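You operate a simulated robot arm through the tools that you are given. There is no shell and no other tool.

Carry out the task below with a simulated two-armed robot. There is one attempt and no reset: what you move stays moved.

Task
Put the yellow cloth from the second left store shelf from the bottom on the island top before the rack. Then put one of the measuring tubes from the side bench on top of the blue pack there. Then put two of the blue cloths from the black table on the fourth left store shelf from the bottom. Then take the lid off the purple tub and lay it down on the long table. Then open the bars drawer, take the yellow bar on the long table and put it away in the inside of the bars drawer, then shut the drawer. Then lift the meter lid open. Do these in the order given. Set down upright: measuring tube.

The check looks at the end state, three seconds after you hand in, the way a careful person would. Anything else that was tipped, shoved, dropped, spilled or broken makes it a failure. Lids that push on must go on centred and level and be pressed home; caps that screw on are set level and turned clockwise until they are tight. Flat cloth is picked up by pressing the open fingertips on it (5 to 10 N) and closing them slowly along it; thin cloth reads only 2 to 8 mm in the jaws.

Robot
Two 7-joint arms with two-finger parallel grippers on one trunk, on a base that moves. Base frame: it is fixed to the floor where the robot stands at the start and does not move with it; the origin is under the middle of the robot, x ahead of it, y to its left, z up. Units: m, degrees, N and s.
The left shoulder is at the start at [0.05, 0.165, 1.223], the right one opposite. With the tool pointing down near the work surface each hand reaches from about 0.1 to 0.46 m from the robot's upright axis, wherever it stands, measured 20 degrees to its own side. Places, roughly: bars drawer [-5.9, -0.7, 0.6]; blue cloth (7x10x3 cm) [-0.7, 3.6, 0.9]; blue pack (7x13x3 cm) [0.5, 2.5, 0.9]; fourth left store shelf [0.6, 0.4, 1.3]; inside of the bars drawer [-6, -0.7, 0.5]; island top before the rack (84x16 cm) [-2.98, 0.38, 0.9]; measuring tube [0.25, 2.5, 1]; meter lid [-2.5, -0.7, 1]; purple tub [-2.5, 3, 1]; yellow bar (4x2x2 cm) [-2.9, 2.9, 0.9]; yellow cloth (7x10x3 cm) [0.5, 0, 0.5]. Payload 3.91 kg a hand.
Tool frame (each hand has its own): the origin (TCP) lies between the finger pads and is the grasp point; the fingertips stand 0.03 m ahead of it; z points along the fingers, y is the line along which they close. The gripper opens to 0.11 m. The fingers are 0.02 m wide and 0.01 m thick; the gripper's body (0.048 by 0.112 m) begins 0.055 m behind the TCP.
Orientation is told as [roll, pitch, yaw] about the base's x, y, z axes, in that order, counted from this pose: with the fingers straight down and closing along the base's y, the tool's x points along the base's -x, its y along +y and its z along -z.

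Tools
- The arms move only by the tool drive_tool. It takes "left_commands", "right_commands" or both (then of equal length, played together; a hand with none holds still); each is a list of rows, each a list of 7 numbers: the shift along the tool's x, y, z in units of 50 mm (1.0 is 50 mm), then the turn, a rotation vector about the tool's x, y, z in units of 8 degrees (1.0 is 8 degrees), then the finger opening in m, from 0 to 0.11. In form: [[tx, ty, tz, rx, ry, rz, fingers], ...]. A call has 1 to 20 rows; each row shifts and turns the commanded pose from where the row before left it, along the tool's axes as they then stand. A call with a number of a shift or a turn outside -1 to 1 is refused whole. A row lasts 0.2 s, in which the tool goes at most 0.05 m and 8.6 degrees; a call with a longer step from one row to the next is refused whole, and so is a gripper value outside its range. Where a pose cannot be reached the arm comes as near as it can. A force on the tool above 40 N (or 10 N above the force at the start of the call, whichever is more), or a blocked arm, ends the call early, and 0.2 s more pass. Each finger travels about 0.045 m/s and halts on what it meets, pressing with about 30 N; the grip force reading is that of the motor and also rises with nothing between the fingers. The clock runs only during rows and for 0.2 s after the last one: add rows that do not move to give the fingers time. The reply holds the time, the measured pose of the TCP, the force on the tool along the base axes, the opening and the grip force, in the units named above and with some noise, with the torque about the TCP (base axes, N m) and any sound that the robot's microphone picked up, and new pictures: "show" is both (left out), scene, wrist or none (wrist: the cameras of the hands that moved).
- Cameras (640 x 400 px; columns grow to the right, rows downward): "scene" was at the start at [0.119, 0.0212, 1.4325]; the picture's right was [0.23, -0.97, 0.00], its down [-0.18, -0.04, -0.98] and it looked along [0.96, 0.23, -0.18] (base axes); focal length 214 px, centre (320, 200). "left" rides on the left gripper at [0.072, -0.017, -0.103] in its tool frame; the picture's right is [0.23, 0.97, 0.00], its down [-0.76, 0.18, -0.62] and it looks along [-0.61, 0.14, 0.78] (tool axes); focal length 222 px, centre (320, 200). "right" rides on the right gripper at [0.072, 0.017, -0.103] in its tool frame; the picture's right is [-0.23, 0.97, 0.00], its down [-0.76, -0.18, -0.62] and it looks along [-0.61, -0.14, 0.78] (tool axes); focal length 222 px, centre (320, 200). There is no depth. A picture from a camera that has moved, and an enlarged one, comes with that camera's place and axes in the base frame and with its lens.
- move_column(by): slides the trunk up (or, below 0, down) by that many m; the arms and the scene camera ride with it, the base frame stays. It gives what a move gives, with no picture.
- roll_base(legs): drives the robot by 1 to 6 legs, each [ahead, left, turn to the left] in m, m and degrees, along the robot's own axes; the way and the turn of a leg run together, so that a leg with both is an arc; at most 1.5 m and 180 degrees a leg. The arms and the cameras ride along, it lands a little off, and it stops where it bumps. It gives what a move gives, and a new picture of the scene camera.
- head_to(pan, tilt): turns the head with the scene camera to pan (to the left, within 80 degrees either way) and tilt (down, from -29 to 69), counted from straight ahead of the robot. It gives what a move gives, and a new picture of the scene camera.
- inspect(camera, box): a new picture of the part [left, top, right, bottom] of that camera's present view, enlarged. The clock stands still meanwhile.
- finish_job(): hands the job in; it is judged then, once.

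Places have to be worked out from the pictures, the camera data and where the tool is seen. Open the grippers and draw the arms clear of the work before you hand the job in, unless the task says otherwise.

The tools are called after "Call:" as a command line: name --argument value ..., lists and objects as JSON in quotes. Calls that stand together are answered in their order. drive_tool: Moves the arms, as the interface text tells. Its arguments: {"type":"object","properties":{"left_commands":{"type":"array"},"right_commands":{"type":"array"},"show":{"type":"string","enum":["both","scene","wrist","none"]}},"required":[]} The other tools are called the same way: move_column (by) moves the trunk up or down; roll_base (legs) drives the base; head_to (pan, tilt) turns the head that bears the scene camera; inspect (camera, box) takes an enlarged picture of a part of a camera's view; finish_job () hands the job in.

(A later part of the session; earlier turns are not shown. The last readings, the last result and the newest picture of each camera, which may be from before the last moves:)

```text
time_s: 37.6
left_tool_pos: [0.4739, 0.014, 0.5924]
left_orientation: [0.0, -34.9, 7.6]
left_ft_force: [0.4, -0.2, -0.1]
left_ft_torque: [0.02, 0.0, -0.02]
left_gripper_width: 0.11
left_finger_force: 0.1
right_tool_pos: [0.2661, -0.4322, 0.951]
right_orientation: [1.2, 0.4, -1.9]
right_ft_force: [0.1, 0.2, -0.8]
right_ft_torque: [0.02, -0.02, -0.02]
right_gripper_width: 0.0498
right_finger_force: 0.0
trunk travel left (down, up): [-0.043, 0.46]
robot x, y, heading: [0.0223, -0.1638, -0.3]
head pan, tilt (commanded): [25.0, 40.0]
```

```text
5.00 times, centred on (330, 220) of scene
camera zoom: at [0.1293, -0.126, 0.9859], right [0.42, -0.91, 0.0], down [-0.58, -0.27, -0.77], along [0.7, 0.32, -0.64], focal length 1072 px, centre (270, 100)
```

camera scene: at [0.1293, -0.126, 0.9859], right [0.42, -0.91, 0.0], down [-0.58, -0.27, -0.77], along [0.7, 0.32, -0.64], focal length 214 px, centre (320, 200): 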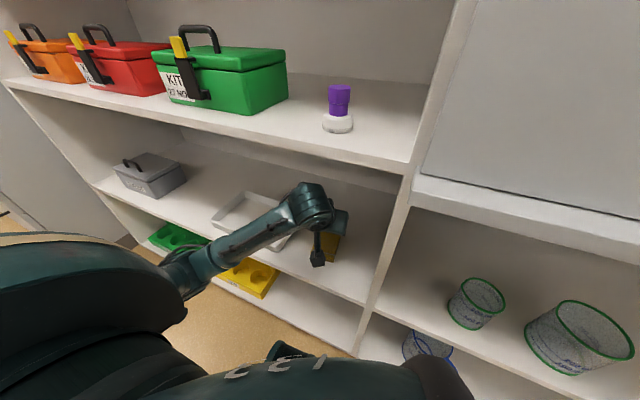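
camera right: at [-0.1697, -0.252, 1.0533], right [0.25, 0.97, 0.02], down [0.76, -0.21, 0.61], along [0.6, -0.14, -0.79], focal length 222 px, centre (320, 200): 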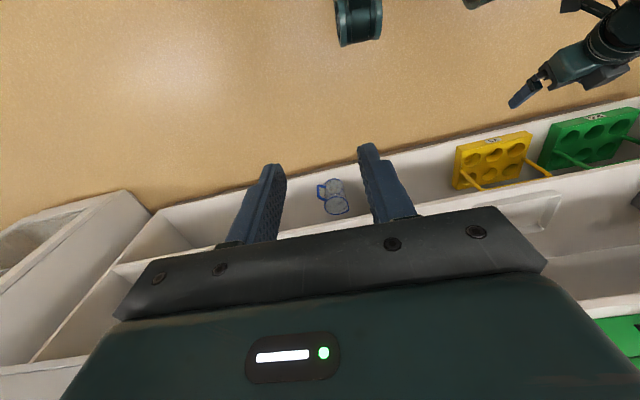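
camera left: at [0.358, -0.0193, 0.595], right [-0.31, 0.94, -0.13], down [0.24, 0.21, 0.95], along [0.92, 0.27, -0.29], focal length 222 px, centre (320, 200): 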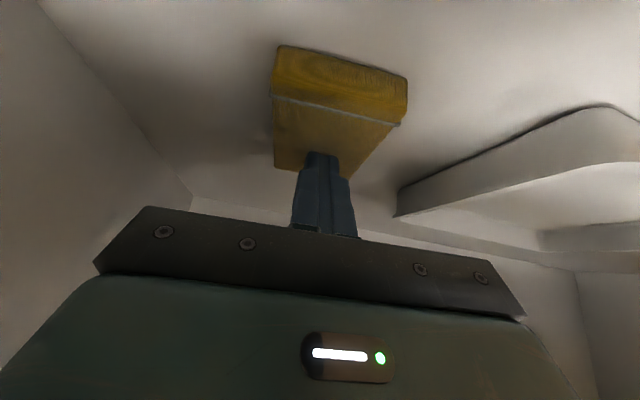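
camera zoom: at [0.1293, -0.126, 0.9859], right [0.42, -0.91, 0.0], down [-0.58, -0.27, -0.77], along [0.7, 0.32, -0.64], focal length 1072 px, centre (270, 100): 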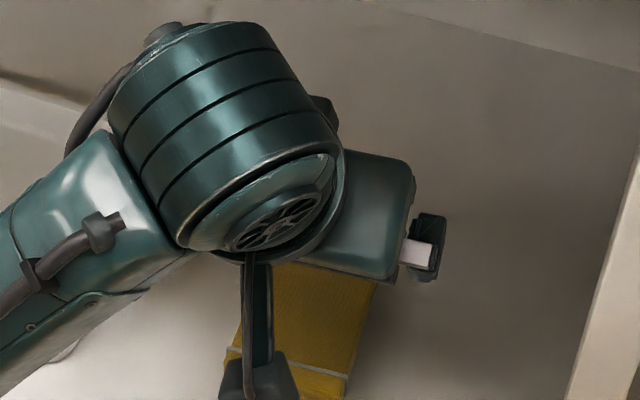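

The cloth is a firm folded pad with slightly rounded edges; my earlier side grip was shallow because of the tilt. I'll lower around it with fingers fully open, make the hand steeper (~19°), match its yaw, and go deeper before gripping.

Call:
drive_tool --left_commands '[[0.258, 0, 0.369, -0.14, 0, -0.2, 0.11], [0.258, 0, 0.369, 0, 0, 0, 0.11], [0, 0, 0, 0, 1, 0, 0.11], [0, 0, 0, 0, 1, 0, 0.11], [0, 0, 0, 0, 0, 0, 0.11]]' --show "both"

```text
time_s: 38.8
left_tool_pos: [0.4741, 0.0135, 0.5462]
left_orientation: [0.0, -18.7, 9.5]
left_ft_force: [-0.5, 0.3, 0.1]
left_ft_torque: [-0.01, -0.02, 0.01]
left_gripper_width: 0.1096
left_finger_force: 0.2
right_tool_pos: [0.2666, -0.4327, 0.9514]
right_orientation: [1.2, 0.4, -1.9]
right_ft_force: [1.5, 0.7, 0.0]
right_ft_torque: [0.02, -0.01, 0.02]
right_gripper_width: 0.0502
right_finger_force: 0.1
trunk travel left (down, up): [-0.043, 0.46]
robot x, y, heading: [0.0212, -0.1617, -0.4]
head pan, tilt (commanded): [25.0, 40.0]
camera scene: at [0.1293, -0.126, 0.9859], right [0.42, -0.91, 0.0], down [-0.58, -0.27, -0.77], along [0.7, 0.32, -0.64], focal length 214 px, centre (320, 200)
camera left: at [0.376, -0.0206, 0.6205], right [-0.37, 0.92, -0.07], down [0.48, 0.26, 0.84], along [0.79, 0.28, -0.54], focal length 222 px, centre (320, 200)
```

scene: 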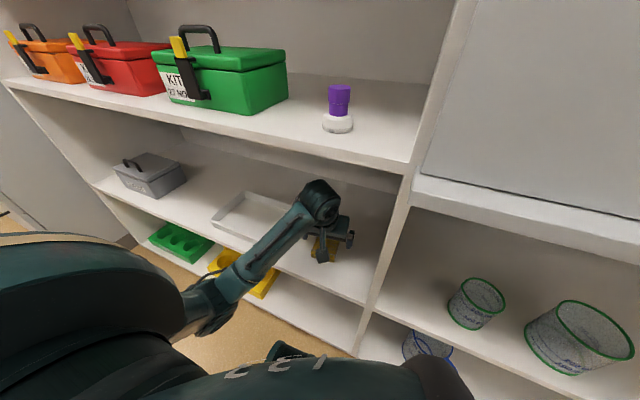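
left: 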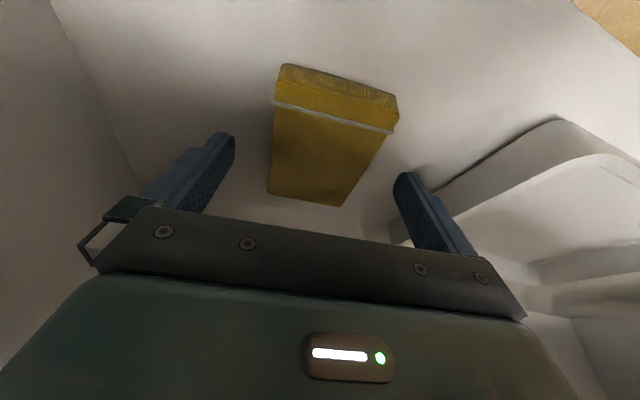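

Fingers straddle the cloth symmetrically. I'll lower another 12.5 mm so the tips nearly reach the shelf, then close.

Call:
drive_tool --left_commands '[[0.04, 0, 0.118, 0, 0, 0, 0.11], [0.04, 0, 0.118, 0, 0, 0, 0.11], [0, 0, 0, 0, 0, 0, 0.09], [0, 0, 0, 0, 0, 0, 0.08], [0, 0, 0, 0, 0, 0, 0.07], [0, 0, 0, 0, 0, 0, 0.06], [0, 0, 0, 0, 0, 0, 0.05], [0, 0, 0, 0, 0, 0, 0.04], [0, 0, 0, 0, 0, 0, 0.03], [0, 0, 0, 0, 0, 0, 0.03]]' --show "wrist"

```text
time_s: 41.0
left_tool_pos: [0.4729, 0.0147, 0.5327]
left_orientation: [0.0, -18.8, 9.6]
left_ft_force: [-0.7, 0.4, -0.2]
left_ft_torque: [-0.02, 0.0, 0.04]
left_gripper_width: 0.0641
left_finger_force: 30.3
right_tool_pos: [0.2665, -0.4325, 0.9499]
right_orientation: [1.2, 0.4, -1.9]
right_ft_force: [0.6, 0.7, 0.2]
right_ft_torque: [0.02, 0.04, 0.03]
right_gripper_width: 0.0502
right_finger_force: 0.0
trunk travel left (down, up): [-0.043, 0.46]
robot x, y, heading: [0.0226, -0.1619, -0.4]
head pan, tilt (commanded): [25.0, 40.0]
camera left: at [0.3759, -0.0198, 0.6084], right [-0.37, 0.92, -0.07], down [0.48, 0.26, 0.84], along [0.79, 0.28, -0.54], focal length 222 px, centre (320, 200)
```

left: 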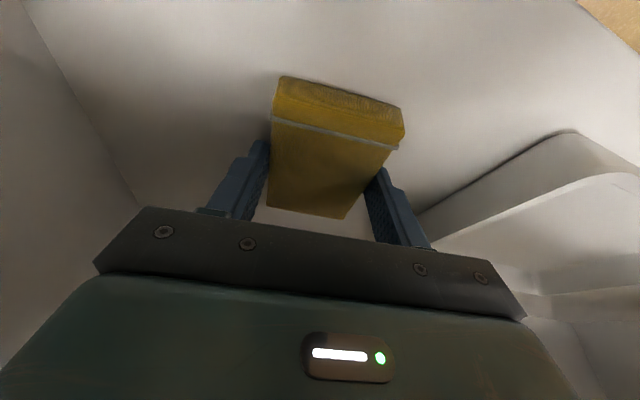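

Gripped at 0.064 m again but deeper now. I'll lift slowly, 5 mm at a time, and check that it comes along.

Call:
drive_tool --left_commands '[[-0.032, 0, -0.095, 0, 0, 0, 0.03], [-0.032, 0, -0.095, 0, 0, 0, 0.03], [-0.032, 0, -0.095, 0, 0, 0, 0.03], [-0.032, 0, -0.095, 0, 0, 0, 0.03]]' --show "wrist"

```text
time_s: 42.0
left_tool_pos: [0.4737, 0.0123, 0.5534]
left_orientation: [0.0, -18.9, 9.6]
left_ft_force: [0.1, 0.4, 0.3]
left_ft_torque: [0.02, 0.0, 0.01]
left_gripper_width: 0.064
left_finger_force: 30.0
right_tool_pos: [0.267, -0.4317, 0.9502]
right_orientation: [1.2, 0.4, -2.0]
right_ft_force: [-1.1, 0.9, 0.2]
right_ft_torque: [0.03, 0.01, -0.01]
right_gripper_width: 0.0505
right_finger_force: 0.1
trunk travel left (down, up): [-0.043, 0.46]
robot x, y, heading: [0.0209, -0.1632, -0.4]
head pan, tilt (commanded): [25.0, 40.0]
camera left: at [0.3754, -0.0203, 0.6279], right [-0.37, 0.92, -0.07], down [0.48, 0.26, 0.84], along [0.79, 0.28, -0.54], focal length 222 px, centre (320, 200)
```

left: 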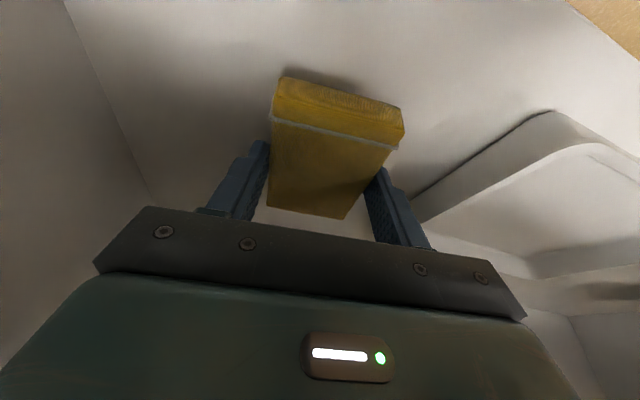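

The cloth is coming up with the hand now. I'll lift 1.5 cm more, then back straight out of the shelf.

Call:
drive_tool --left_commands '[[-0.032, 0, -0.095, 0, 0, 0, 0.03], [-0.032, 0, -0.095, 0, 0, 0, 0.03], [-0.032, 0, -0.095, 0, 0, 0, 0.03]]' --show "none"

Call:
roll_base --legs '[[-0.2, 0, 0], [-0.25, 0, 0]]'

Call:
inspect --camera "left" --box '[0, 0, 640, 400]'

```text
time_s: 42.8
left_tool_pos: [0.4732, 0.0133, 0.5688]
left_orientation: [0.0, -18.9, 9.6]
left_ft_force: [-0.5, 0.3, -0.9]
left_ft_torque: [0.02, -0.02, -0.01]
left_gripper_width: 0.0638
left_finger_force: 30.1
right_tool_pos: [0.268, -0.4319, 0.95]
right_orientation: [1.3, 0.4, -1.9]
right_ft_force: [-0.4, -0.1, -0.5]
right_ft_torque: [-0.01, 0.01, 0.0]
right_gripper_width: 0.0501
right_finger_force: 0.1
trunk travel left (down, up): [-0.043, 0.46]
robot x, y, heading: [0.0239, -0.1617, -0.4]
head pan, tilt (commanded): [25.0, 40.0]
```

```text
time_s: 45.8
left_tool_pos: [0.0301, 0.0155, 0.5685]
left_orientation: [0.0, -18.9, 9.5]
left_ft_force: [0.0, -0.6, -0.3]
left_ft_torque: [0.0, -0.03, 0.01]
left_gripper_width: 0.0638
left_finger_force: 29.8
right_tool_pos: [-0.1767, -0.4291, 0.9508]
right_orientation: [1.2, 0.4, -2.0]
right_ft_force: [0.0, 0.8, -0.8]
right_ft_torque: [0.05, 0.02, 0.0]
right_gripper_width: 0.0501
right_finger_force: 0.0
trunk travel left (down, up): [-0.043, 0.46]
robot x, y, heading: [-0.417, -0.1579, -0.6]
head pan, tilt (commanded): [25.0, 40.0]
camera scene: at [-0.3129, -0.1233, 0.9859], right [0.41, -0.91, 0.0], down [-0.58, -0.27, -0.77], along [0.7, 0.32, -0.64], focal length 214 px, centre (320, 200)
```

scene: 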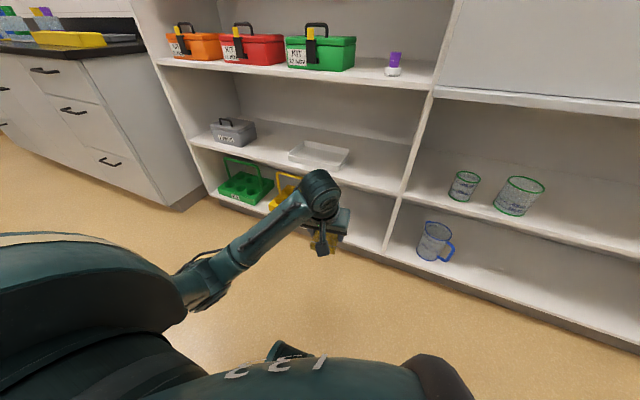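

```text
1.00 times, centred on (320, 200) of left (not enlarged: the box is as wide or as high as the picture)
camera zoom: at [-0.0668, -0.0185, 0.6432], right [-0.37, 0.93, -0.07], down [0.48, 0.26, 0.84], along [0.79, 0.28, -0.54], focal length 222 px, centre (320, 200)
```

zoom: 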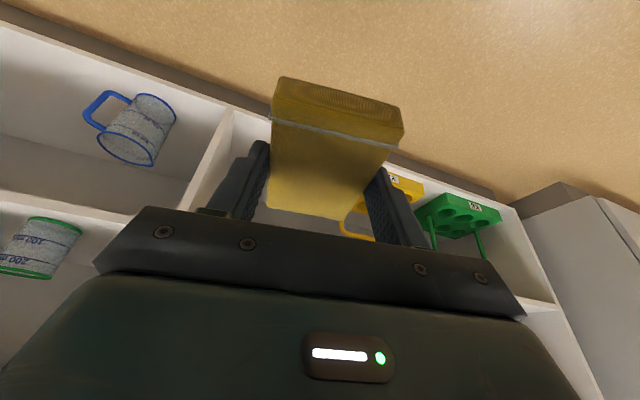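

The cloth is out and securely held. I'll raise the trunk to working height and turn left to look over the room toward the island.

Call:
move_column --by 0.44

Call:
roll_base --legs '[[-0.15, 0, 90]]'

Call:
head_to --pan 70 --tilt 15

Call:
head_to --pan 10 --tilt 15

```text
refused: 0.44 is not a number from -0.4 to 0.4
```

```text
time_s: 50.0
left_tool_pos: [-0.6967, 0.1924, 0.5689]
left_orientation: [0.0, -18.9, 100.5]
left_ft_force: [-0.6, 0.3, -0.2]
left_ft_torque: [-0.01, -0.04, -0.02]
left_gripper_width: 0.0638
left_finger_force: 29.7
right_tool_pos: [-0.2472, -0.0046, 0.9506]
right_orientation: [1.2, 0.4, 89.2]
right_ft_force: [-0.1, 0.2, -0.2]
right_ft_torque: [0.0, -0.04, 0.0]
right_gripper_width: 0.0501
right_finger_force: 0.0
trunk travel left (down, up): [-0.043, 0.46]
robot x, y, heading: [-0.5111, -0.2559, 90.9]
head pan, tilt (commanded): [25.0, 40.0]
camera scene: at [-0.5518, -0.1477, 0.9859], right [0.9, 0.43, 0.0], down [0.28, -0.58, -0.77], along [-0.33, 0.69, -0.64], focal length 214 px, centre (320, 200)
```

scene: 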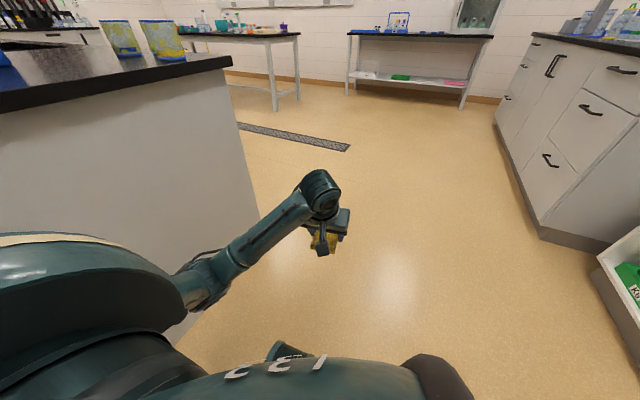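

```text
time_s: 51.2
left_tool_pos: [-0.6964, 0.1928, 0.5679]
left_orientation: [0.0, -18.9, 100.5]
left_ft_force: [0.2, -0.9, -0.4]
left_ft_torque: [0.0, 0.0, 0.0]
left_gripper_width: 0.0638
left_finger_force: 30.2
right_tool_pos: [-0.2461, -0.0054, 0.9499]
right_orientation: [1.2, 0.5, 89.3]
right_ft_force: [-0.6, 0.2, -0.2]
right_ft_torque: [0.02, 0.02, 0.0]
right_gripper_width: 0.0502
right_finger_force: 0.1
trunk travel left (down, up): [-0.043, 0.46]
robot x, y, heading: [-0.5139, -0.253, 90.4]
head pan, tilt (commanded): [70.0, 15.0]
camera scene: at [-0.6031, -0.1933, 1.0254], right [0.33, 0.94, 0.0], down [0.24, -0.09, -0.97], along [-0.91, 0.32, -0.26], focal length 214 px, centre (320, 200)
```

scene: 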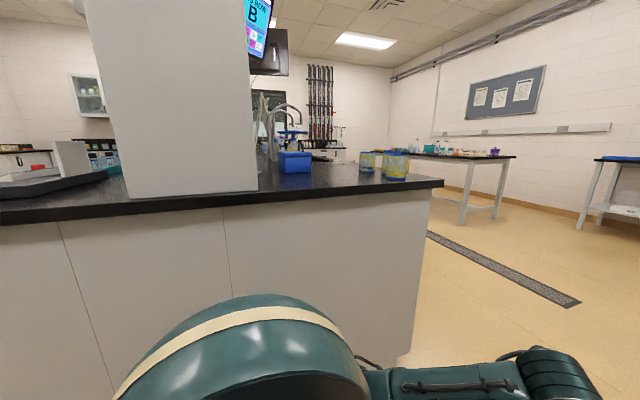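

```text
time_s: 52.5
left_tool_pos: [-0.697, 0.1927, 0.568]
left_orientation: [0.0, -19.0, 100.5]
left_ft_force: [-0.4, 0.3, 0.8]
left_ft_torque: [0.02, -0.03, 0.0]
left_gripper_width: 0.064
left_finger_force: 29.9
right_tool_pos: [-0.246, -0.0046, 0.9504]
right_orientation: [1.1, 0.4, 89.1]
right_ft_force: [-1.1, 0.3, -0.2]
right_ft_torque: [0.0, -0.01, 0.02]
right_gripper_width: 0.0499
right_finger_force: 0.0
trunk travel left (down, up): [-0.043, 0.46]
robot x, y, heading: [-0.5139, -0.2509, 90.7]
head pan, tilt (commanded): [10.0, 15.0]
camera scene: at [-0.5323, -0.1325, 1.0254], right [0.98, 0.19, 0.0], down [0.05, -0.25, -0.97], along [-0.18, 0.95, -0.26], focal length 214 px, centre (320, 200)
```

scene: 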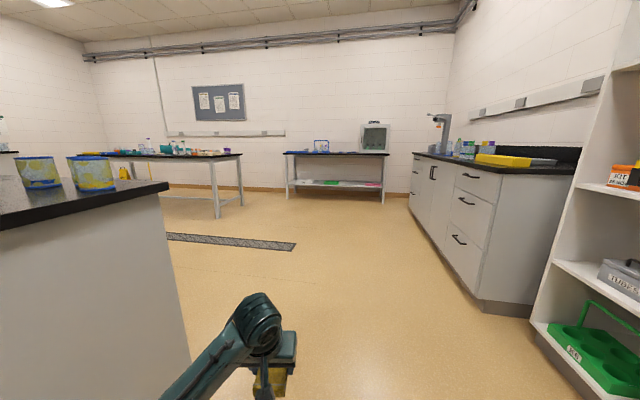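

The island's near end face is at x≈-1.16 (y≈-0.64…0.45), and the strip before the rack lies along its +y edge. I'll raise the trunk, then drive up the aisle to y≈1.35 and turn toward -x.

Call:
move_column --by 0.4

Call:
roll_base --legs '[[1.5, -0.05, 0], [0.1, 0, 0], [0, 0, 90]]'

Call:
head_to --pan 30 --tilt 20

```text
time_s: 56.3
left_tool_pos: [-0.6973, 0.1928, 0.9686]
left_orientation: [0.0, -18.9, 100.7]
left_ft_force: [0.3, 0.5, -0.4]
left_ft_torque: [0.0, 0.01, -0.01]
left_gripper_width: 0.0639
left_finger_force: 30.0
right_tool_pos: [-0.247, -0.0053, 1.3497]
right_orientation: [1.1, 0.5, 89.3]
right_ft_force: [-0.2, -0.7, -0.2]
right_ft_torque: [0.01, -0.02, -0.02]
right_gripper_width: 0.0503
right_finger_force: 0.2
trunk travel left (down, up): [-0.443, 0.06]
robot x, y, heading: [-0.5097, -0.2541, 90.7]
head pan, tilt (commanded): [10.0, 15.0]
```

```text
refused: leg 1 is longer than a leg can be; nothing moved
```

```text
time_s: 57.1
left_tool_pos: [-0.697, 0.1926, 0.9681]
left_orientation: [0.0, -18.8, 100.5]
left_ft_force: [-0.2, 0.1, -0.7]
left_ft_torque: [-0.01, 0.01, 0.01]
left_gripper_width: 0.0636
left_finger_force: 30.1
right_tool_pos: [-0.2465, -0.0031, 1.3505]
right_orientation: [1.2, 0.4, 89.2]
right_ft_force: [0.4, 0.2, 1.0]
right_ft_torque: [-0.01, 0.03, 0.01]
right_gripper_width: 0.0499
right_finger_force: 0.0
trunk travel left (down, up): [-0.443, 0.06]
robot x, y, heading: [-0.5146, -0.254, 90.4]
head pan, tilt (commanded): [30.0, 20.0]
camera scene: at [-0.5624, -0.1441, 1.4173], right [0.86, 0.51, 0.0], down [0.17, -0.29, -0.94], along [-0.48, 0.81, -0.34], focal length 214 px, centre (320, 200)
```

scene: 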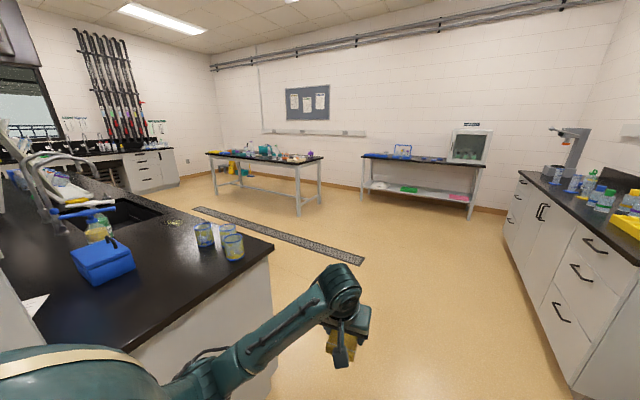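

The route ahead is clear (island on left, bench on right). I'll drive up the aisle and turn left.

Call:
roll_base --legs '[[1.4, -0.05, 0], [0.2, 0, 0], [0, 0, 90]]'

Call:
head_to --pan 25 --tilt 20

```text
time_s: 69.2
left_tool_pos: [-0.9259, 1.188, 0.9678]
left_orientation: [0.0, -18.8, -169.6]
left_ft_force: [-0.4, 0.3, -0.3]
left_ft_torque: [-0.01, 0.01, -0.03]
left_gripper_width: 0.0638
left_finger_force: 30.3
right_tool_pos: [-0.7267, 1.6376, 1.35]
right_orientation: [1.2, 0.4, 179.0]
right_ft_force: [-0.3, 0.4, 0.7]
right_ft_torque: [0.01, -0.03, -0.03]
right_gripper_width: 0.0501
right_finger_force: 0.1
trunk travel left (down, up): [-0.443, 0.06]
robot x, y, heading: [-0.4805, 1.3722, -179.6]
head pan, tilt (commanded): [30.0, 20.0]
camera scene: at [-0.5896, 1.3231, 1.4173], right [-0.51, 0.86, 0.0], down [0.29, 0.17, -0.94], along [-0.81, -0.48, -0.34], focal length 214 px, centre (320, 200)
```

scene: 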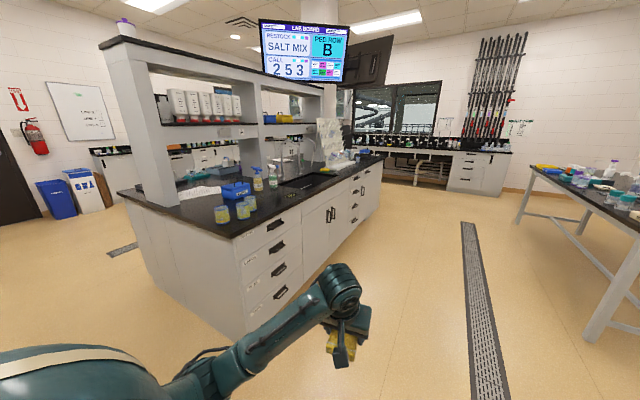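

```text
time_s: 69.9
left_tool_pos: [-0.9265, 1.189, 0.9675]
left_orientation: [0.0, -18.9, -169.5]
left_ft_force: [0.6, -0.9, 0.2]
left_ft_torque: [0.02, -0.03, 0.03]
left_gripper_width: 0.0638
left_finger_force: 30.3
right_tool_pos: [-0.727, 1.638, 1.3507]
right_orientation: [1.3, 0.4, 179.0]
right_ft_force: [0.5, -0.1, 0.1]
right_ft_torque: [0.0, -0.01, 0.02]
right_gripper_width: 0.05
right_finger_force: 0.0
trunk travel left (down, up): [-0.443, 0.06]
robot x, y, heading: [-0.4793, 1.3699, -179.4]
head pan, tilt (commanded): [25.0, 20.0]
camera scene: at [-0.5934, 1.3303, 1.4173], right [-0.43, 0.9, 0.0], down [0.31, 0.15, -0.94], along [-0.85, -0.4, -0.34], focal length 214 px, centre (320, 200)
```

scene: 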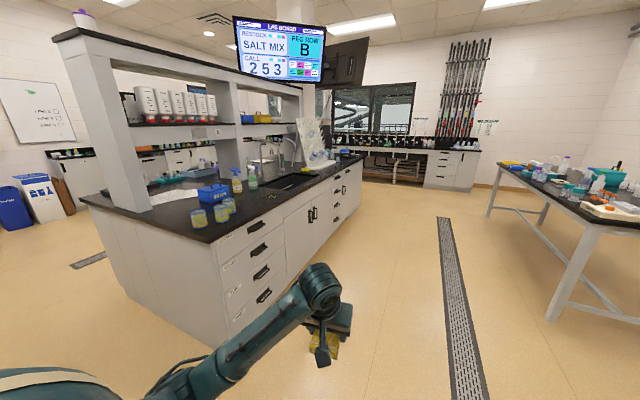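

Good overview: the island has a sink and a rack farther along its +y side. I'll drive ahead along the aisle to about x=-2.85 and then look at the island.

Call:
roll_base --legs '[[1.4, 0, 0], [0.95, 0, 0]]'

Call:
head_to --pan 80 --tilt 25

```text
time_s: 81.6
left_tool_pos: [-3.3126, 1.1465, 0.969]
left_orientation: [0.0, -19.0, -169.0]
left_ft_force: [-0.4, -0.2, -0.4]
left_ft_torque: [-0.01, -0.01, -0.03]
left_gripper_width: 0.0638
left_finger_force: 29.9
right_tool_pos: [-3.1165, 1.5979, 1.3508]
right_orientation: [1.2, 0.3, 179.6]
right_ft_force: [-0.2, 0.1, 0.3]
right_ft_torque: [-0.02, -0.01, 0.01]
right_gripper_width: 0.0503
right_finger_force: 0.1
trunk travel left (down, up): [-0.443, 0.06]
robot x, y, heading: [-2.8661, 1.3308, -178.9]
head pan, tilt (commanded): [25.0, 20.0]
camera scene: at [-2.9814, 1.2907, 1.4172], right [-0.44, 0.9, 0.0], down [0.31, 0.15, -0.94], along [-0.84, -0.41, -0.34], focal length 214 px, centre (320, 200)
```

scene: 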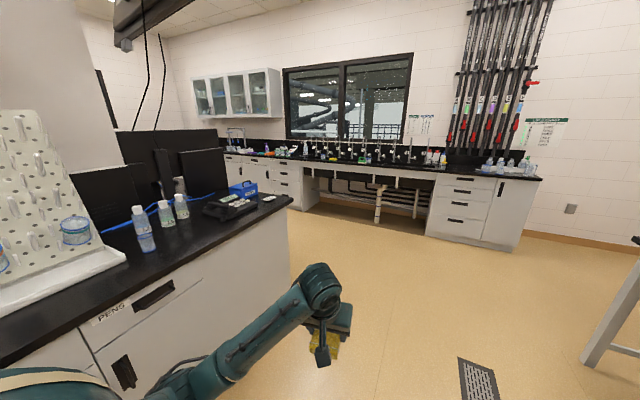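

```text
time_s: 82.9
left_tool_pos: [-3.3114, 1.1468, 0.9684]
left_orientation: [0.0, -19.0, -169.0]
left_ft_force: [-0.2, 0.0, 0.5]
left_ft_torque: [-0.02, 0.02, 0.0]
left_gripper_width: 0.0637
left_finger_force: 30.3
right_tool_pos: [-3.1179, 1.5983, 1.3505]
right_orientation: [1.2, 0.5, 179.6]
right_ft_force: [0.2, 1.0, 0.3]
right_ft_torque: [-0.03, 0.02, -0.05]
right_gripper_width: 0.0499
right_finger_force: 0.2
trunk travel left (down, up): [-0.443, 0.06]
robot x, y, heading: [-2.8693, 1.3275, -178.9]
head pan, tilt (commanded): [80.0, 25.0]
camera scene: at [-2.9118, 1.2406, 1.4092], right [-0.99, 0.16, 0.0], down [0.07, 0.42, -0.91], along [-0.14, -0.9, -0.42], focal length 214 px, centre (320, 200)
```

scene: 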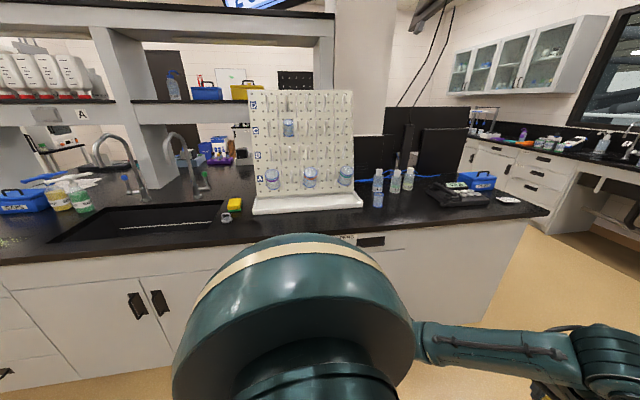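

The rack's base front is at y≈0.28 and the island edge at y≈0.47, so the strip centre is about y≈0.385; clear space in front of the rack around x≈-2.95. I'll turn to face the island and sidestep to align.

Call:
roll_base --legs '[[0, 0, 89], [0, -0.25, 0], [0.25, 0, 0]]'

Call:
head_to --pan 5 --tilt 35

```text
time_s: 90.8
left_tool_pos: [-2.9495, 0.64, 0.9681]
left_orientation: [-0.1, -18.7, -81.2]
left_ft_force: [-0.1, -0.1, -1.1]
left_ft_torque: [0.02, 0.0, 0.0]
left_gripper_width: 0.0638
left_finger_force: 30.1
right_tool_pos: [-3.3915, 0.8509, 1.3492]
right_orientation: [1.2, 0.4, -92.7]
right_ft_force: [-0.2, 1.0, 0.6]
right_ft_torque: [0.03, 0.02, 0.01]
right_gripper_width: 0.05
right_finger_force: 0.1
trunk travel left (down, up): [-0.443, 0.06]
robot x, y, heading: [-3.1235, 1.0926, -91.0]
head pan, tilt (commanded): [80.0, 25.0]
camera scene: at [-3.0286, 1.0439, 1.4092], right [-0.19, -0.98, 0.0], down [-0.41, 0.08, -0.91], along [0.89, -0.17, -0.42], focal length 214 px, centre (320, 200)
```

scene: 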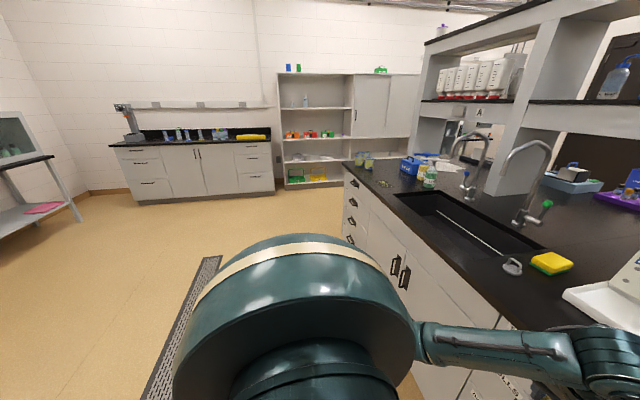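

```text
time_s: 92.2
left_tool_pos: [-2.9495, 0.64, 0.969]
left_orientation: [0.1, -18.9, -81.3]
left_ft_force: [-0.4, 0.6, 0.1]
left_ft_torque: [0.01, 0.0, -0.01]
left_gripper_width: 0.0635
left_finger_force: 30.3
right_tool_pos: [-3.3926, 0.8523, 1.3503]
right_orientation: [1.1, 0.4, -92.7]
right_ft_force: [-0.6, 0.8, -0.1]
right_ft_torque: [0.02, 0.03, -0.01]
right_gripper_width: 0.0504
right_finger_force: 0.0
trunk travel left (down, up): [-0.443, 0.06]
robot x, y, heading: [-3.1161, 1.0921, -91.4]
head pan, tilt (commanded): [5.0, 35.0]
camera scene: at [-3.113, 0.9746, 1.3934], right [-1.0, -0.07, 0.0], down [-0.04, 0.57, -0.82], along [0.06, -0.82, -0.57], focal length 214 px, centre (320, 200)
```

scene: 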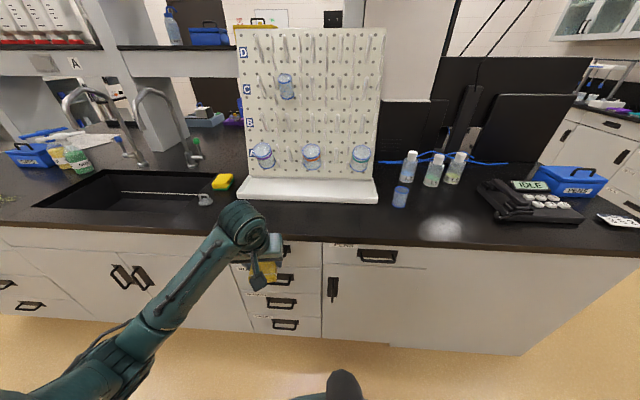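

The strip in front of the rack is clear there. I'll raise the trunk 4 cm for clearance and drive ahead 0.24 m so the cloth is over the strip.

Call:
move_column --by 0.04

Call:
roll_base --legs '[[0.24, 0, 0]]'

Call:
inspect --camera "left" --box '[0, 0, 640, 400]'

```text
time_s: 93.0
left_tool_pos: [-2.9487, 0.6403, 1.008]
left_orientation: [0.1, -18.9, -81.2]
left_ft_force: [-0.9, -0.1, -0.2]
left_ft_torque: [0.07, 0.03, -0.03]
left_gripper_width: 0.0638
left_finger_force: 30.5
right_tool_pos: [-3.3928, 0.8516, 1.3907]
right_orientation: [1.3, 0.5, -92.7]
right_ft_force: [0.6, -0.7, 0.1]
right_ft_torque: [0.02, 0.0, 0.02]
right_gripper_width: 0.0503
right_finger_force: 0.0
trunk travel left (down, up): [-0.483, 0.02]
robot x, y, heading: [-3.1182, 1.0933, -91.2]
head pan, tilt (commanded): [5.0, 35.0]
```

```text
time_s: 94.8
left_tool_pos: [-2.9552, 0.3967, 1.0077]
left_orientation: [0.0, -18.8, -81.3]
left_ft_force: [-0.1, -0.9, -0.2]
left_ft_torque: [0.0, -0.01, 0.03]
left_gripper_width: 0.0639
left_finger_force: 30.0
right_tool_pos: [-3.3965, 0.6086, 1.39]
right_orientation: [1.2, 0.3, -92.8]
right_ft_force: [0.7, 0.3, 0.0]
right_ft_torque: [0.04, 0.01, 0.01]
right_gripper_width: 0.0503
right_finger_force: 0.1
trunk travel left (down, up): [-0.483, 0.02]
robot x, y, heading: [-3.1223, 0.8506, -91.4]
head pan, tilt (commanded): [5.0, 35.0]
camera scene: at [-3.1185, 0.7305, 1.4333], right [-1.0, -0.06, 0.0], down [-0.04, 0.57, -0.82], along [0.05, -0.82, -0.57], focal length 214 px, centre (320, 200)
```

scene: 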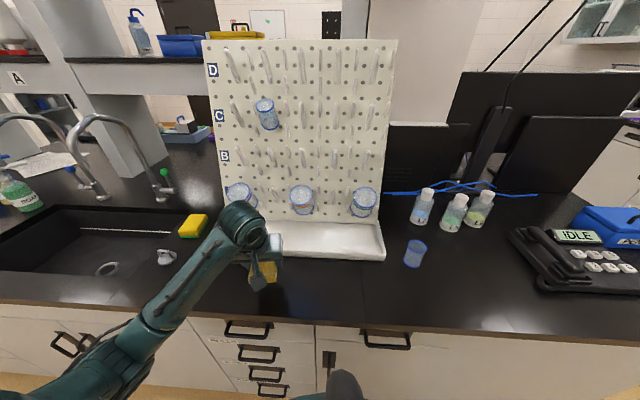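

```text
1.00 times, centred on (320, 200) of left (not enlarged: the box is as wide or as high as the picture)
camera zoom: at [-2.9874, 0.494, 1.0829], right [0.93, 0.36, -0.07], down [0.25, -0.49, 0.84], along [0.26, -0.8, -0.54], focal length 222 px, centre (320, 200)
```

zoom: 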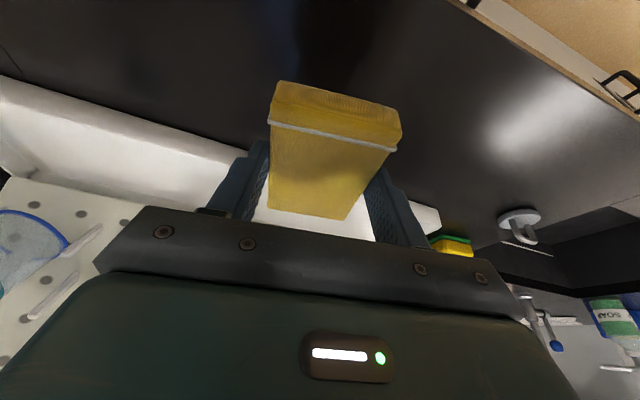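

The cloth hangs over the strip at y≈0.385, clear of the rack tray. I'll lower it 6 cm, then finish with small steps until light contact.

Call:
drive_tool --left_commands '[[0.128, 0, 0.379, 0, 0, 0, 0.03], [0.128, 0, 0.379, 0, 0, 0, 0.03], [0.128, 0, 0.379, 0, 0, 0, 0.03], [0.019, 0, 0.057, 0, 0, 0, 0.03], [0.019, 0, 0.057, 0, 0, 0, 0.03]]' --show "wrist"

```text
time_s: 96.0
left_tool_pos: [-2.955, 0.397, 0.9426]
left_orientation: [0.1, -18.9, -81.4]
left_ft_force: [0.2, 0.6, 0.2]
left_ft_torque: [-0.01, 0.01, 0.01]
left_gripper_width: 0.0637
left_finger_force: 29.7
right_tool_pos: [-3.398, 0.6094, 1.3912]
right_orientation: [1.2, 0.3, -92.8]
right_ft_force: [-0.3, -0.2, 0.5]
right_ft_torque: [0.01, 0.0, 0.01]
right_gripper_width: 0.0502
right_finger_force: 0.1
trunk travel left (down, up): [-0.483, 0.02]
robot x, y, heading: [-3.1207, 0.849, -91.3]
head pan, tilt (commanded): [5.0, 35.0]
camera left: at [-2.9866, 0.4943, 1.0174], right [0.93, 0.36, -0.07], down [0.25, -0.49, 0.84], along [0.27, -0.8, -0.54], focal length 222 px, centre (320, 200)
```

left: 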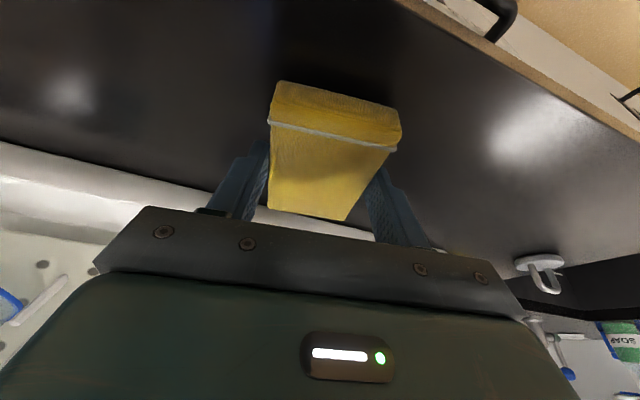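

Still no contact at TCP z 0.943. I'll keep lowering in 2 mm steps and stop when the force rises.

Call:
drive_tool --left_commands '[[0.0128, 0, 0.0379, 0, 0, 0, 0.03], [0.0128, 0, 0.0379, 0, 0, 0, 0.03], [0, 0, 0, 0, 0, 0, 0.03]]' --show "none"

Call:
drive_tool --left_commands '[[0.0128, 0, 0.0379, 0, 0, 0, 0.03], [0, 0, 0, 0, 0, 0, 0.03]]' --show "none"

```text
time_s: 96.8
left_tool_pos: [-2.955, 0.3958, 0.9389]
left_orientation: [0.0, -18.9, -81.4]
left_ft_force: [-0.7, 0.1, -0.3]
left_ft_torque: [-0.03, 0.0, -0.02]
left_gripper_width: 0.064
left_finger_force: 29.7
right_tool_pos: [-3.397, 0.6081, 1.3912]
right_orientation: [1.1, 0.5, -92.8]
right_ft_force: [-0.2, -0.2, -0.1]
right_ft_torque: [-0.01, 0.03, 0.0]
right_gripper_width: 0.0503
right_finger_force: 0.1
trunk travel left (down, up): [-0.483, 0.02]
robot x, y, heading: [-3.1226, 0.8448, -91.4]
head pan, tilt (commanded): [5.0, 35.0]
```

```text
time_s: 97.4
left_tool_pos: [-2.9553, 0.3952, 0.9366]
left_orientation: [0.0, -18.9, -81.3]
left_ft_force: [-1.1, -0.2, -0.2]
left_ft_torque: [-0.01, 0.02, 0.02]
left_gripper_width: 0.0637
left_finger_force: 30.3
right_tool_pos: [-3.3982, 0.6085, 1.3909]
right_orientation: [1.1, 0.4, -92.8]
right_ft_force: [-0.4, 0.5, 0.3]
right_ft_torque: [-0.01, -0.01, 0.01]
right_gripper_width: 0.0499
right_finger_force: 0.1
trunk travel left (down, up): [-0.483, 0.02]
robot x, y, heading: [-3.1214, 0.8443, -91.4]
head pan, tilt (commanded): [5.0, 35.0]
```

No contact yet; two more 2 mm steps with a pause.

Call:
drive_tool --left_commands '[[0.0128, 0, 0.0379, 0, 0, 0, 0.03], [0, 0, 0, 0, 0, 0, 0.03]]' --show "none"

Call:
drive_tool --left_commands '[[0.0128, 0, 0.0379, 0, 0, 0, 0.03], [0, 0, 0, 0, 0, 0, 0.03]]' --show "wrist"

```text
time_s: 98.0
left_tool_pos: [-2.9554, 0.3942, 0.9339]
left_orientation: [-0.1, -19.0, -81.3]
left_ft_force: [0.0, 0.2, 0.0]
left_ft_torque: [0.0, 0.0, 0.03]
left_gripper_width: 0.064
left_finger_force: 30.5
right_tool_pos: [-3.3976, 0.6089, 1.3901]
right_orientation: [1.1, 0.3, -92.8]
right_ft_force: [0.2, -0.3, 0.6]
right_ft_torque: [0.01, 0.04, -0.04]
right_gripper_width: 0.05
right_finger_force: 0.0
trunk travel left (down, up): [-0.483, 0.02]
robot x, y, heading: [-3.1253, 0.8491, -91.4]
head pan, tilt (commanded): [5.0, 35.0]
```

```text
time_s: 98.6
left_tool_pos: [-2.9564, 0.3948, 0.9337]
left_orientation: [0.1, -19.1, -81.2]
left_ft_force: [-0.2, 1.2, 8.8]
left_ft_torque: [0.2, -0.02, -0.08]
left_gripper_width: 0.0636
left_finger_force: 29.5
right_tool_pos: [-3.3967, 0.6099, 1.3899]
right_orientation: [1.3, 0.2, -92.9]
right_ft_force: [0.1, -0.8, -0.8]
right_ft_torque: [-0.04, -0.04, -0.02]
right_gripper_width: 0.0499
right_finger_force: 0.0
trunk travel left (down, up): [-0.483, 0.02]
robot x, y, heading: [-3.1225, 0.8498, -91.3]
head pan, tilt (commanded): [5.0, 35.0]
camera left: at [-2.9876, 0.4938, 1.0081], right [0.93, 0.36, -0.07], down [0.25, -0.48, 0.84], along [0.26, -0.8, -0.54], focal length 222 px, centre (320, 200)
```

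left: 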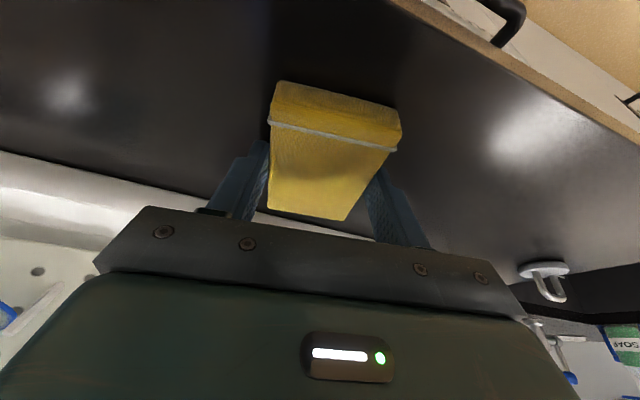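

Contact at 8.8 N: the cloth rests on the island top (z≈0.90). I'll open the fingers and rise straight up.

Call:
drive_tool --left_commands '[[0, 0, 0, 0, 0, 0, 0.075], [0, 0, 0, 0, 0, 0, 0.1], [0, 0, 0, 0, 0, 0, 0.1], [0, 0, 0, 0, 0, 0, 0.1], [-0.128, 0, -0.379, 0, 0, 0, 0.1], [-0.192, 0, -0.568, 0, 0, 0, 0.1], [-0.256, 0, -0.757, 0, 0, 0, 0.1], [-0.256, 0, -0.757, 0, 0, 0, 0.1], [0, 0, 0, 0, 0, 0, 0.1]]' --show "both"

```text
time_s: 100.6
left_tool_pos: [-2.9554, 0.3967, 1.0618]
left_orientation: [0.0, -18.9, -81.3]
left_ft_force: [0.7, 0.4, 0.0]
left_ft_torque: [-0.03, -0.02, 0.03]
left_gripper_width: 0.1
left_finger_force: 0.0
right_tool_pos: [-3.3975, 0.6078, 1.3896]
right_orientation: [1.2, 0.4, -92.8]
right_ft_force: [0.7, -0.5, -0.1]
right_ft_torque: [0.0, 0.0, -0.01]
right_gripper_width: 0.0501
right_finger_force: 0.0
trunk travel left (down, up): [-0.483, 0.02]
robot x, y, heading: [-3.1228, 0.8498, -91.0]
head pan, tilt (commanded): [5.0, 35.0]
camera scene: at [-3.1184, 0.7312, 1.4334], right [-1.0, -0.06, 0.0], down [-0.04, 0.57, -0.82], along [0.05, -0.82, -0.57], focal length 214 px, centre (320, 200)
camera left: at [-2.9874, 0.4933, 1.1371], right [0.93, 0.36, -0.07], down [0.25, -0.49, 0.84], along [0.27, -0.8, -0.54], focal length 222 px, centre (320, 200)
```

scene: 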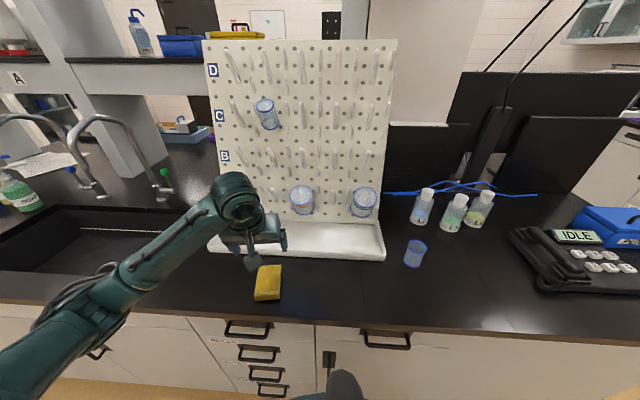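
left: 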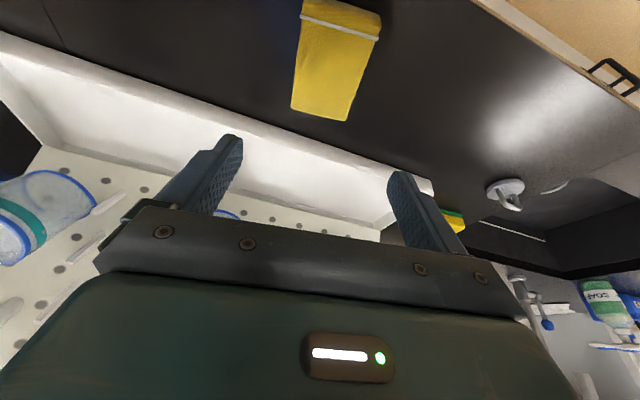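

The yellow cloth lies flat on the strip in front of the rack at about [-2.96, 0.39]. Now I'll back away, straighten the left hand to vertical, and turn toward the side bench.

Call:
roll_base --legs '[[-0.45, 0, 0]]'

Call:
drive_tool --left_commands '[[0, 0, 0, 0, 1, 0, 0.1], [0, 0, 0, 0, 1, 0, 0.1], [0, 0, 0, 0, 0.36, 0, 0.1], [0, 0, 0, 0, 0, 1, 0.1], [0, 0, 0, 0, 0, 0.19, 0.1], [0.9, 0, -0.4, 0, 0, 0, 0.1], [0.9, 0, -0.4, 0, 0, 0, 0.1]]' --show "none"

Call:
roll_base --legs '[[0, 0, 91]]'

Call:
head_to --pan 10 --tilt 15

```text
time_s: 103.4
left_tool_pos: [-2.9447, 0.848, 1.0619]
left_orientation: [-0.1, -18.9, -81.1]
left_ft_force: [0.4, -0.7, -0.1]
left_ft_torque: [0.0, 0.02, 0.02]
left_gripper_width: 0.1001
left_finger_force: 0.1
right_tool_pos: [-3.3872, 1.0611, 1.3901]
right_orientation: [1.2, 0.3, -92.6]
right_ft_force: [-0.1, 0.2, -0.1]
right_ft_torque: [-0.01, -0.01, 0.01]
right_gripper_width: 0.0502
right_finger_force: 0.0
trunk travel left (down, up): [-0.483, 0.02]
robot x, y, heading: [-3.1129, 1.3015, -91.4]
head pan, tilt (commanded): [5.0, 35.0]
camera scene: at [-3.1088, 1.1835, 1.4335], right [-1.0, -0.07, 0.0], down [-0.04, 0.57, -0.82], along [0.06, -0.82, -0.57], focal length 214 px, centre (320, 200)
```

scene: 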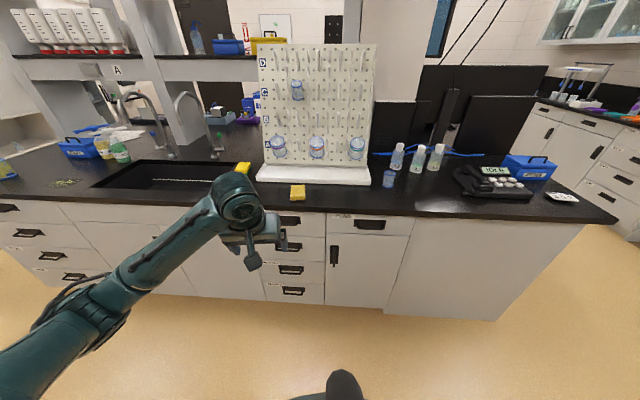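

```text
time_s: 105.0
left_tool_pos: [-2.9433, 0.9394, 1.1013]
left_orientation: [0.0, -0.1, -90.5]
left_ft_force: [0.8, 0.5, -0.8]
left_ft_torque: [-0.06, 0.01, 0.0]
left_gripper_width: 0.1001
left_finger_force: 0.1
right_tool_pos: [-3.3878, 1.0598, 1.3907]
right_orientation: [1.2, 0.1, -92.6]
right_ft_force: [-0.2, -0.3, -0.4]
right_ft_torque: [0.03, -0.02, -0.04]
right_gripper_width: 0.05
right_finger_force: 0.0
trunk travel left (down, up): [-0.483, 0.02]
robot x, y, heading: [-3.1152, 1.2978, -91.1]
head pan, tilt (commanded): [5.0, 35.0]
```

```text
time_s: 109.3
left_tool_pos: [-2.7571, 1.4817, 1.1017]
left_orientation: [0.1, 0.0, 1.4]
left_ft_force: [-0.2, -0.7, 0.3]
left_ft_torque: [0.02, 0.0, -0.02]
left_gripper_width: 0.1001
left_finger_force: 0.1
right_tool_pos: [-2.8642, 1.0346, 1.391]
right_orientation: [1.2, 0.4, -0.7]
right_ft_force: [0.4, 0.2, 0.5]
right_ft_torque: [0.01, -0.01, 0.0]
right_gripper_width: 0.0503
right_finger_force: 0.1
trunk travel left (down, up): [-0.483, 0.02]
robot x, y, heading: [-3.1132, 1.3016, 0.8]
head pan, tilt (commanded): [5.0, 35.0]
camera scene: at [-2.9974, 1.3098, 1.4334], right [0.1, -0.99, 0.0], down [-0.57, -0.06, -0.82], along [0.81, 0.08, -0.57], focal length 214 px, centre (320, 200)
```

scene: 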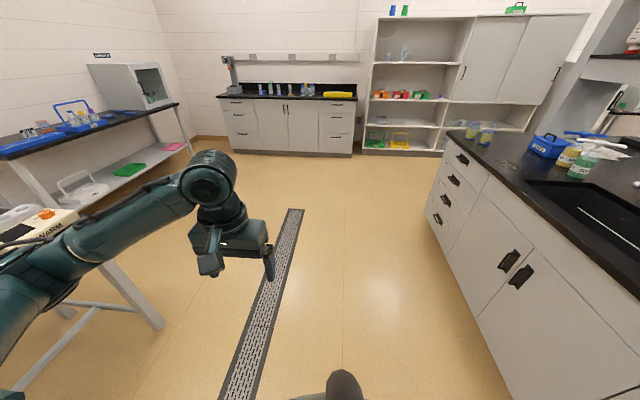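

```text
time_s: 110.1
left_tool_pos: [-2.7568, 1.4829, 1.1023]
left_orientation: [0.0, 0.0, 1.3]
left_ft_force: [0.4, -0.4, -0.2]
left_ft_torque: [0.01, 0.03, -0.03]
left_gripper_width: 0.0999
left_finger_force: 0.0
right_tool_pos: [-2.8634, 1.0346, 1.3905]
right_orientation: [1.2, 0.4, -0.6]
right_ft_force: [0.0, -0.4, -0.2]
right_ft_torque: [0.01, 0.01, -0.01]
right_gripper_width: 0.05
right_finger_force: 0.1
trunk travel left (down, up): [-0.483, 0.02]
robot x, y, heading: [-3.1133, 1.3034, 0.8]
head pan, tilt (commanded): [10.0, 15.0]
camera scene: at [-2.9932, 1.3183, 1.4653], right [0.19, -0.98, 0.0], down [-0.25, -0.05, -0.97], along [0.95, 0.18, -0.26], focal length 214 px, centre (320, 200)
```

scene: 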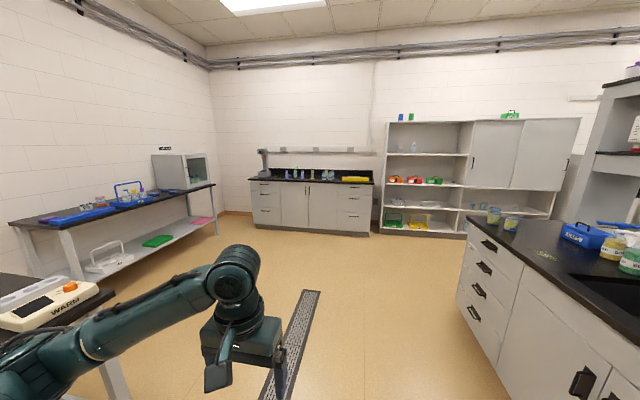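

The way to the side bench is clear. I'll drive ahead along the aisle to x≈-0.6, keeping off the long table and island.

Call:
roll_base --legs '[[1.2, -0.08, -0.8], [1.3, 0, 0]]'

Call:
roll_base --legs '[[0, 1.0, 0]]'

Call:
head_to --pan 0 --tilt 30

```text
time_s: 122.4
left_tool_pos: [-0.2277, 1.4008, 1.1019]
left_orientation: [0.0, 0.0, 0.2]
left_ft_force: [0.4, -0.2, 0.1]
left_ft_torque: [-0.01, 0.0, 0.0]
left_gripper_width: 0.1
left_finger_force: 0.1
right_tool_pos: [-0.3428, 0.9536, 1.3902]
right_orientation: [1.1, 0.4, -1.9]
right_ft_force: [0.4, 0.2, -0.1]
right_ft_torque: [0.0, 0.01, 0.0]
right_gripper_width: 0.0505
right_finger_force: 0.1
trunk travel left (down, up): [-0.483, 0.02]
robot x, y, heading: [-0.5858, 1.224, -0.2]
head pan, tilt (commanded): [10.0, 15.0]
camera scene: at [-0.4658, 1.2398, 1.4654], right [0.17, -0.99, 0.0], down [-0.26, -0.04, -0.97], along [0.95, 0.16, -0.26], focal length 214 px, centre (320, 200)
```

scene: 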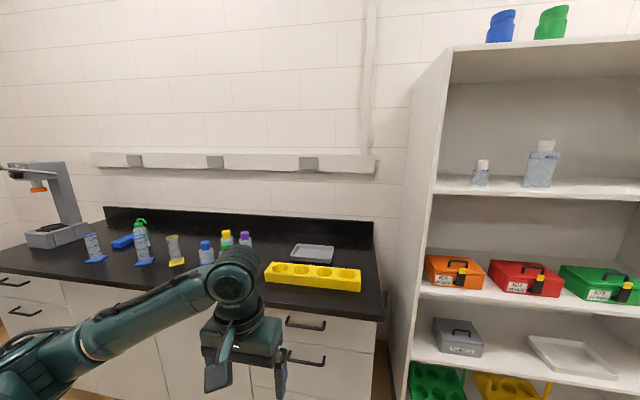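

```text
time_s: 131.4
left_tool_pos: [-0.228, 2.3835, 1.1009]
left_orientation: [0.0, 0.0, 0.9]
left_ft_force: [-0.8, 0.6, -0.1]
left_ft_torque: [-0.02, 0.0, 0.01]
left_gripper_width: 0.0999
left_finger_force: 0.1
right_tool_pos: [-0.3397, 1.9366, 1.3913]
right_orientation: [1.1, 0.2, -1.2]
right_ft_force: [0.1, -0.1, 0.9]
right_ft_torque: [0.01, 0.02, 0.03]
right_gripper_width: 0.0502
right_finger_force: 0.0
trunk travel left (down, up): [-0.483, 0.02]
robot x, y, heading: [-0.5846, 2.2016, 0.2]
head pan, tilt (commanded): [10.0, 15.0]
camera scene: at [-0.4661, 2.2216, 1.4654], right [0.18, -0.98, 0.0], down [-0.25, -0.05, -0.97], along [0.95, 0.17, -0.26], focal length 214 px, centre (320, 200)
```

scene: 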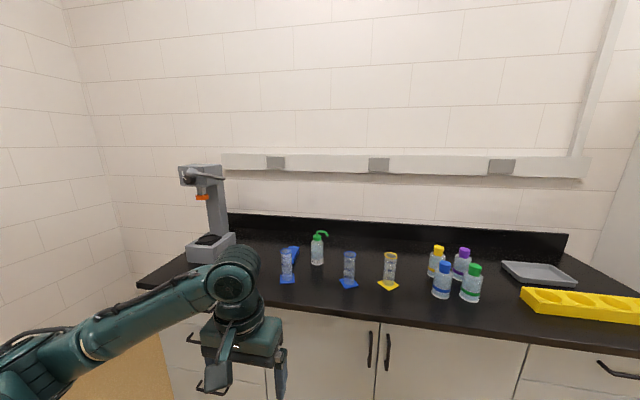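

```text
time_s: 132.1
left_tool_pos: [-0.229, 2.3836, 1.1012]
left_orientation: [0.0, 0.0, 0.8]
left_ft_force: [-0.2, 0.1, 0.5]
left_ft_torque: [-0.01, -0.01, 0.01]
left_gripper_width: 0.1
left_finger_force: 0.1
right_tool_pos: [-0.3384, 1.9362, 1.3909]
right_orientation: [1.2, 0.4, -1.1]
right_ft_force: [0.3, 0.2, -0.2]
right_ft_torque: [-0.03, -0.02, 0.02]
right_gripper_width: 0.05
right_finger_force: 0.0
trunk travel left (down, up): [-0.483, 0.02]
robot x, y, heading: [-0.584, 2.2066, 0.4]
head pan, tilt (commanded): [0.0, 30.0]
camera scene: at [-0.4675, 2.2053, 1.4413], right [0.01, -1.0, 0.0], down [-0.5, 0.0, -0.87], along [0.87, 0.01, -0.5], focal length 214 px, centre (320, 200)
```

scene: 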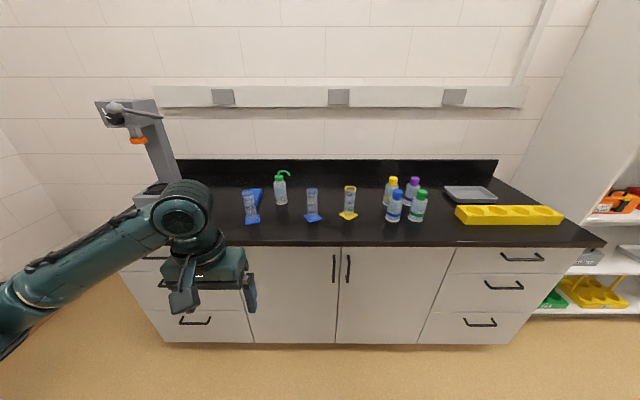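

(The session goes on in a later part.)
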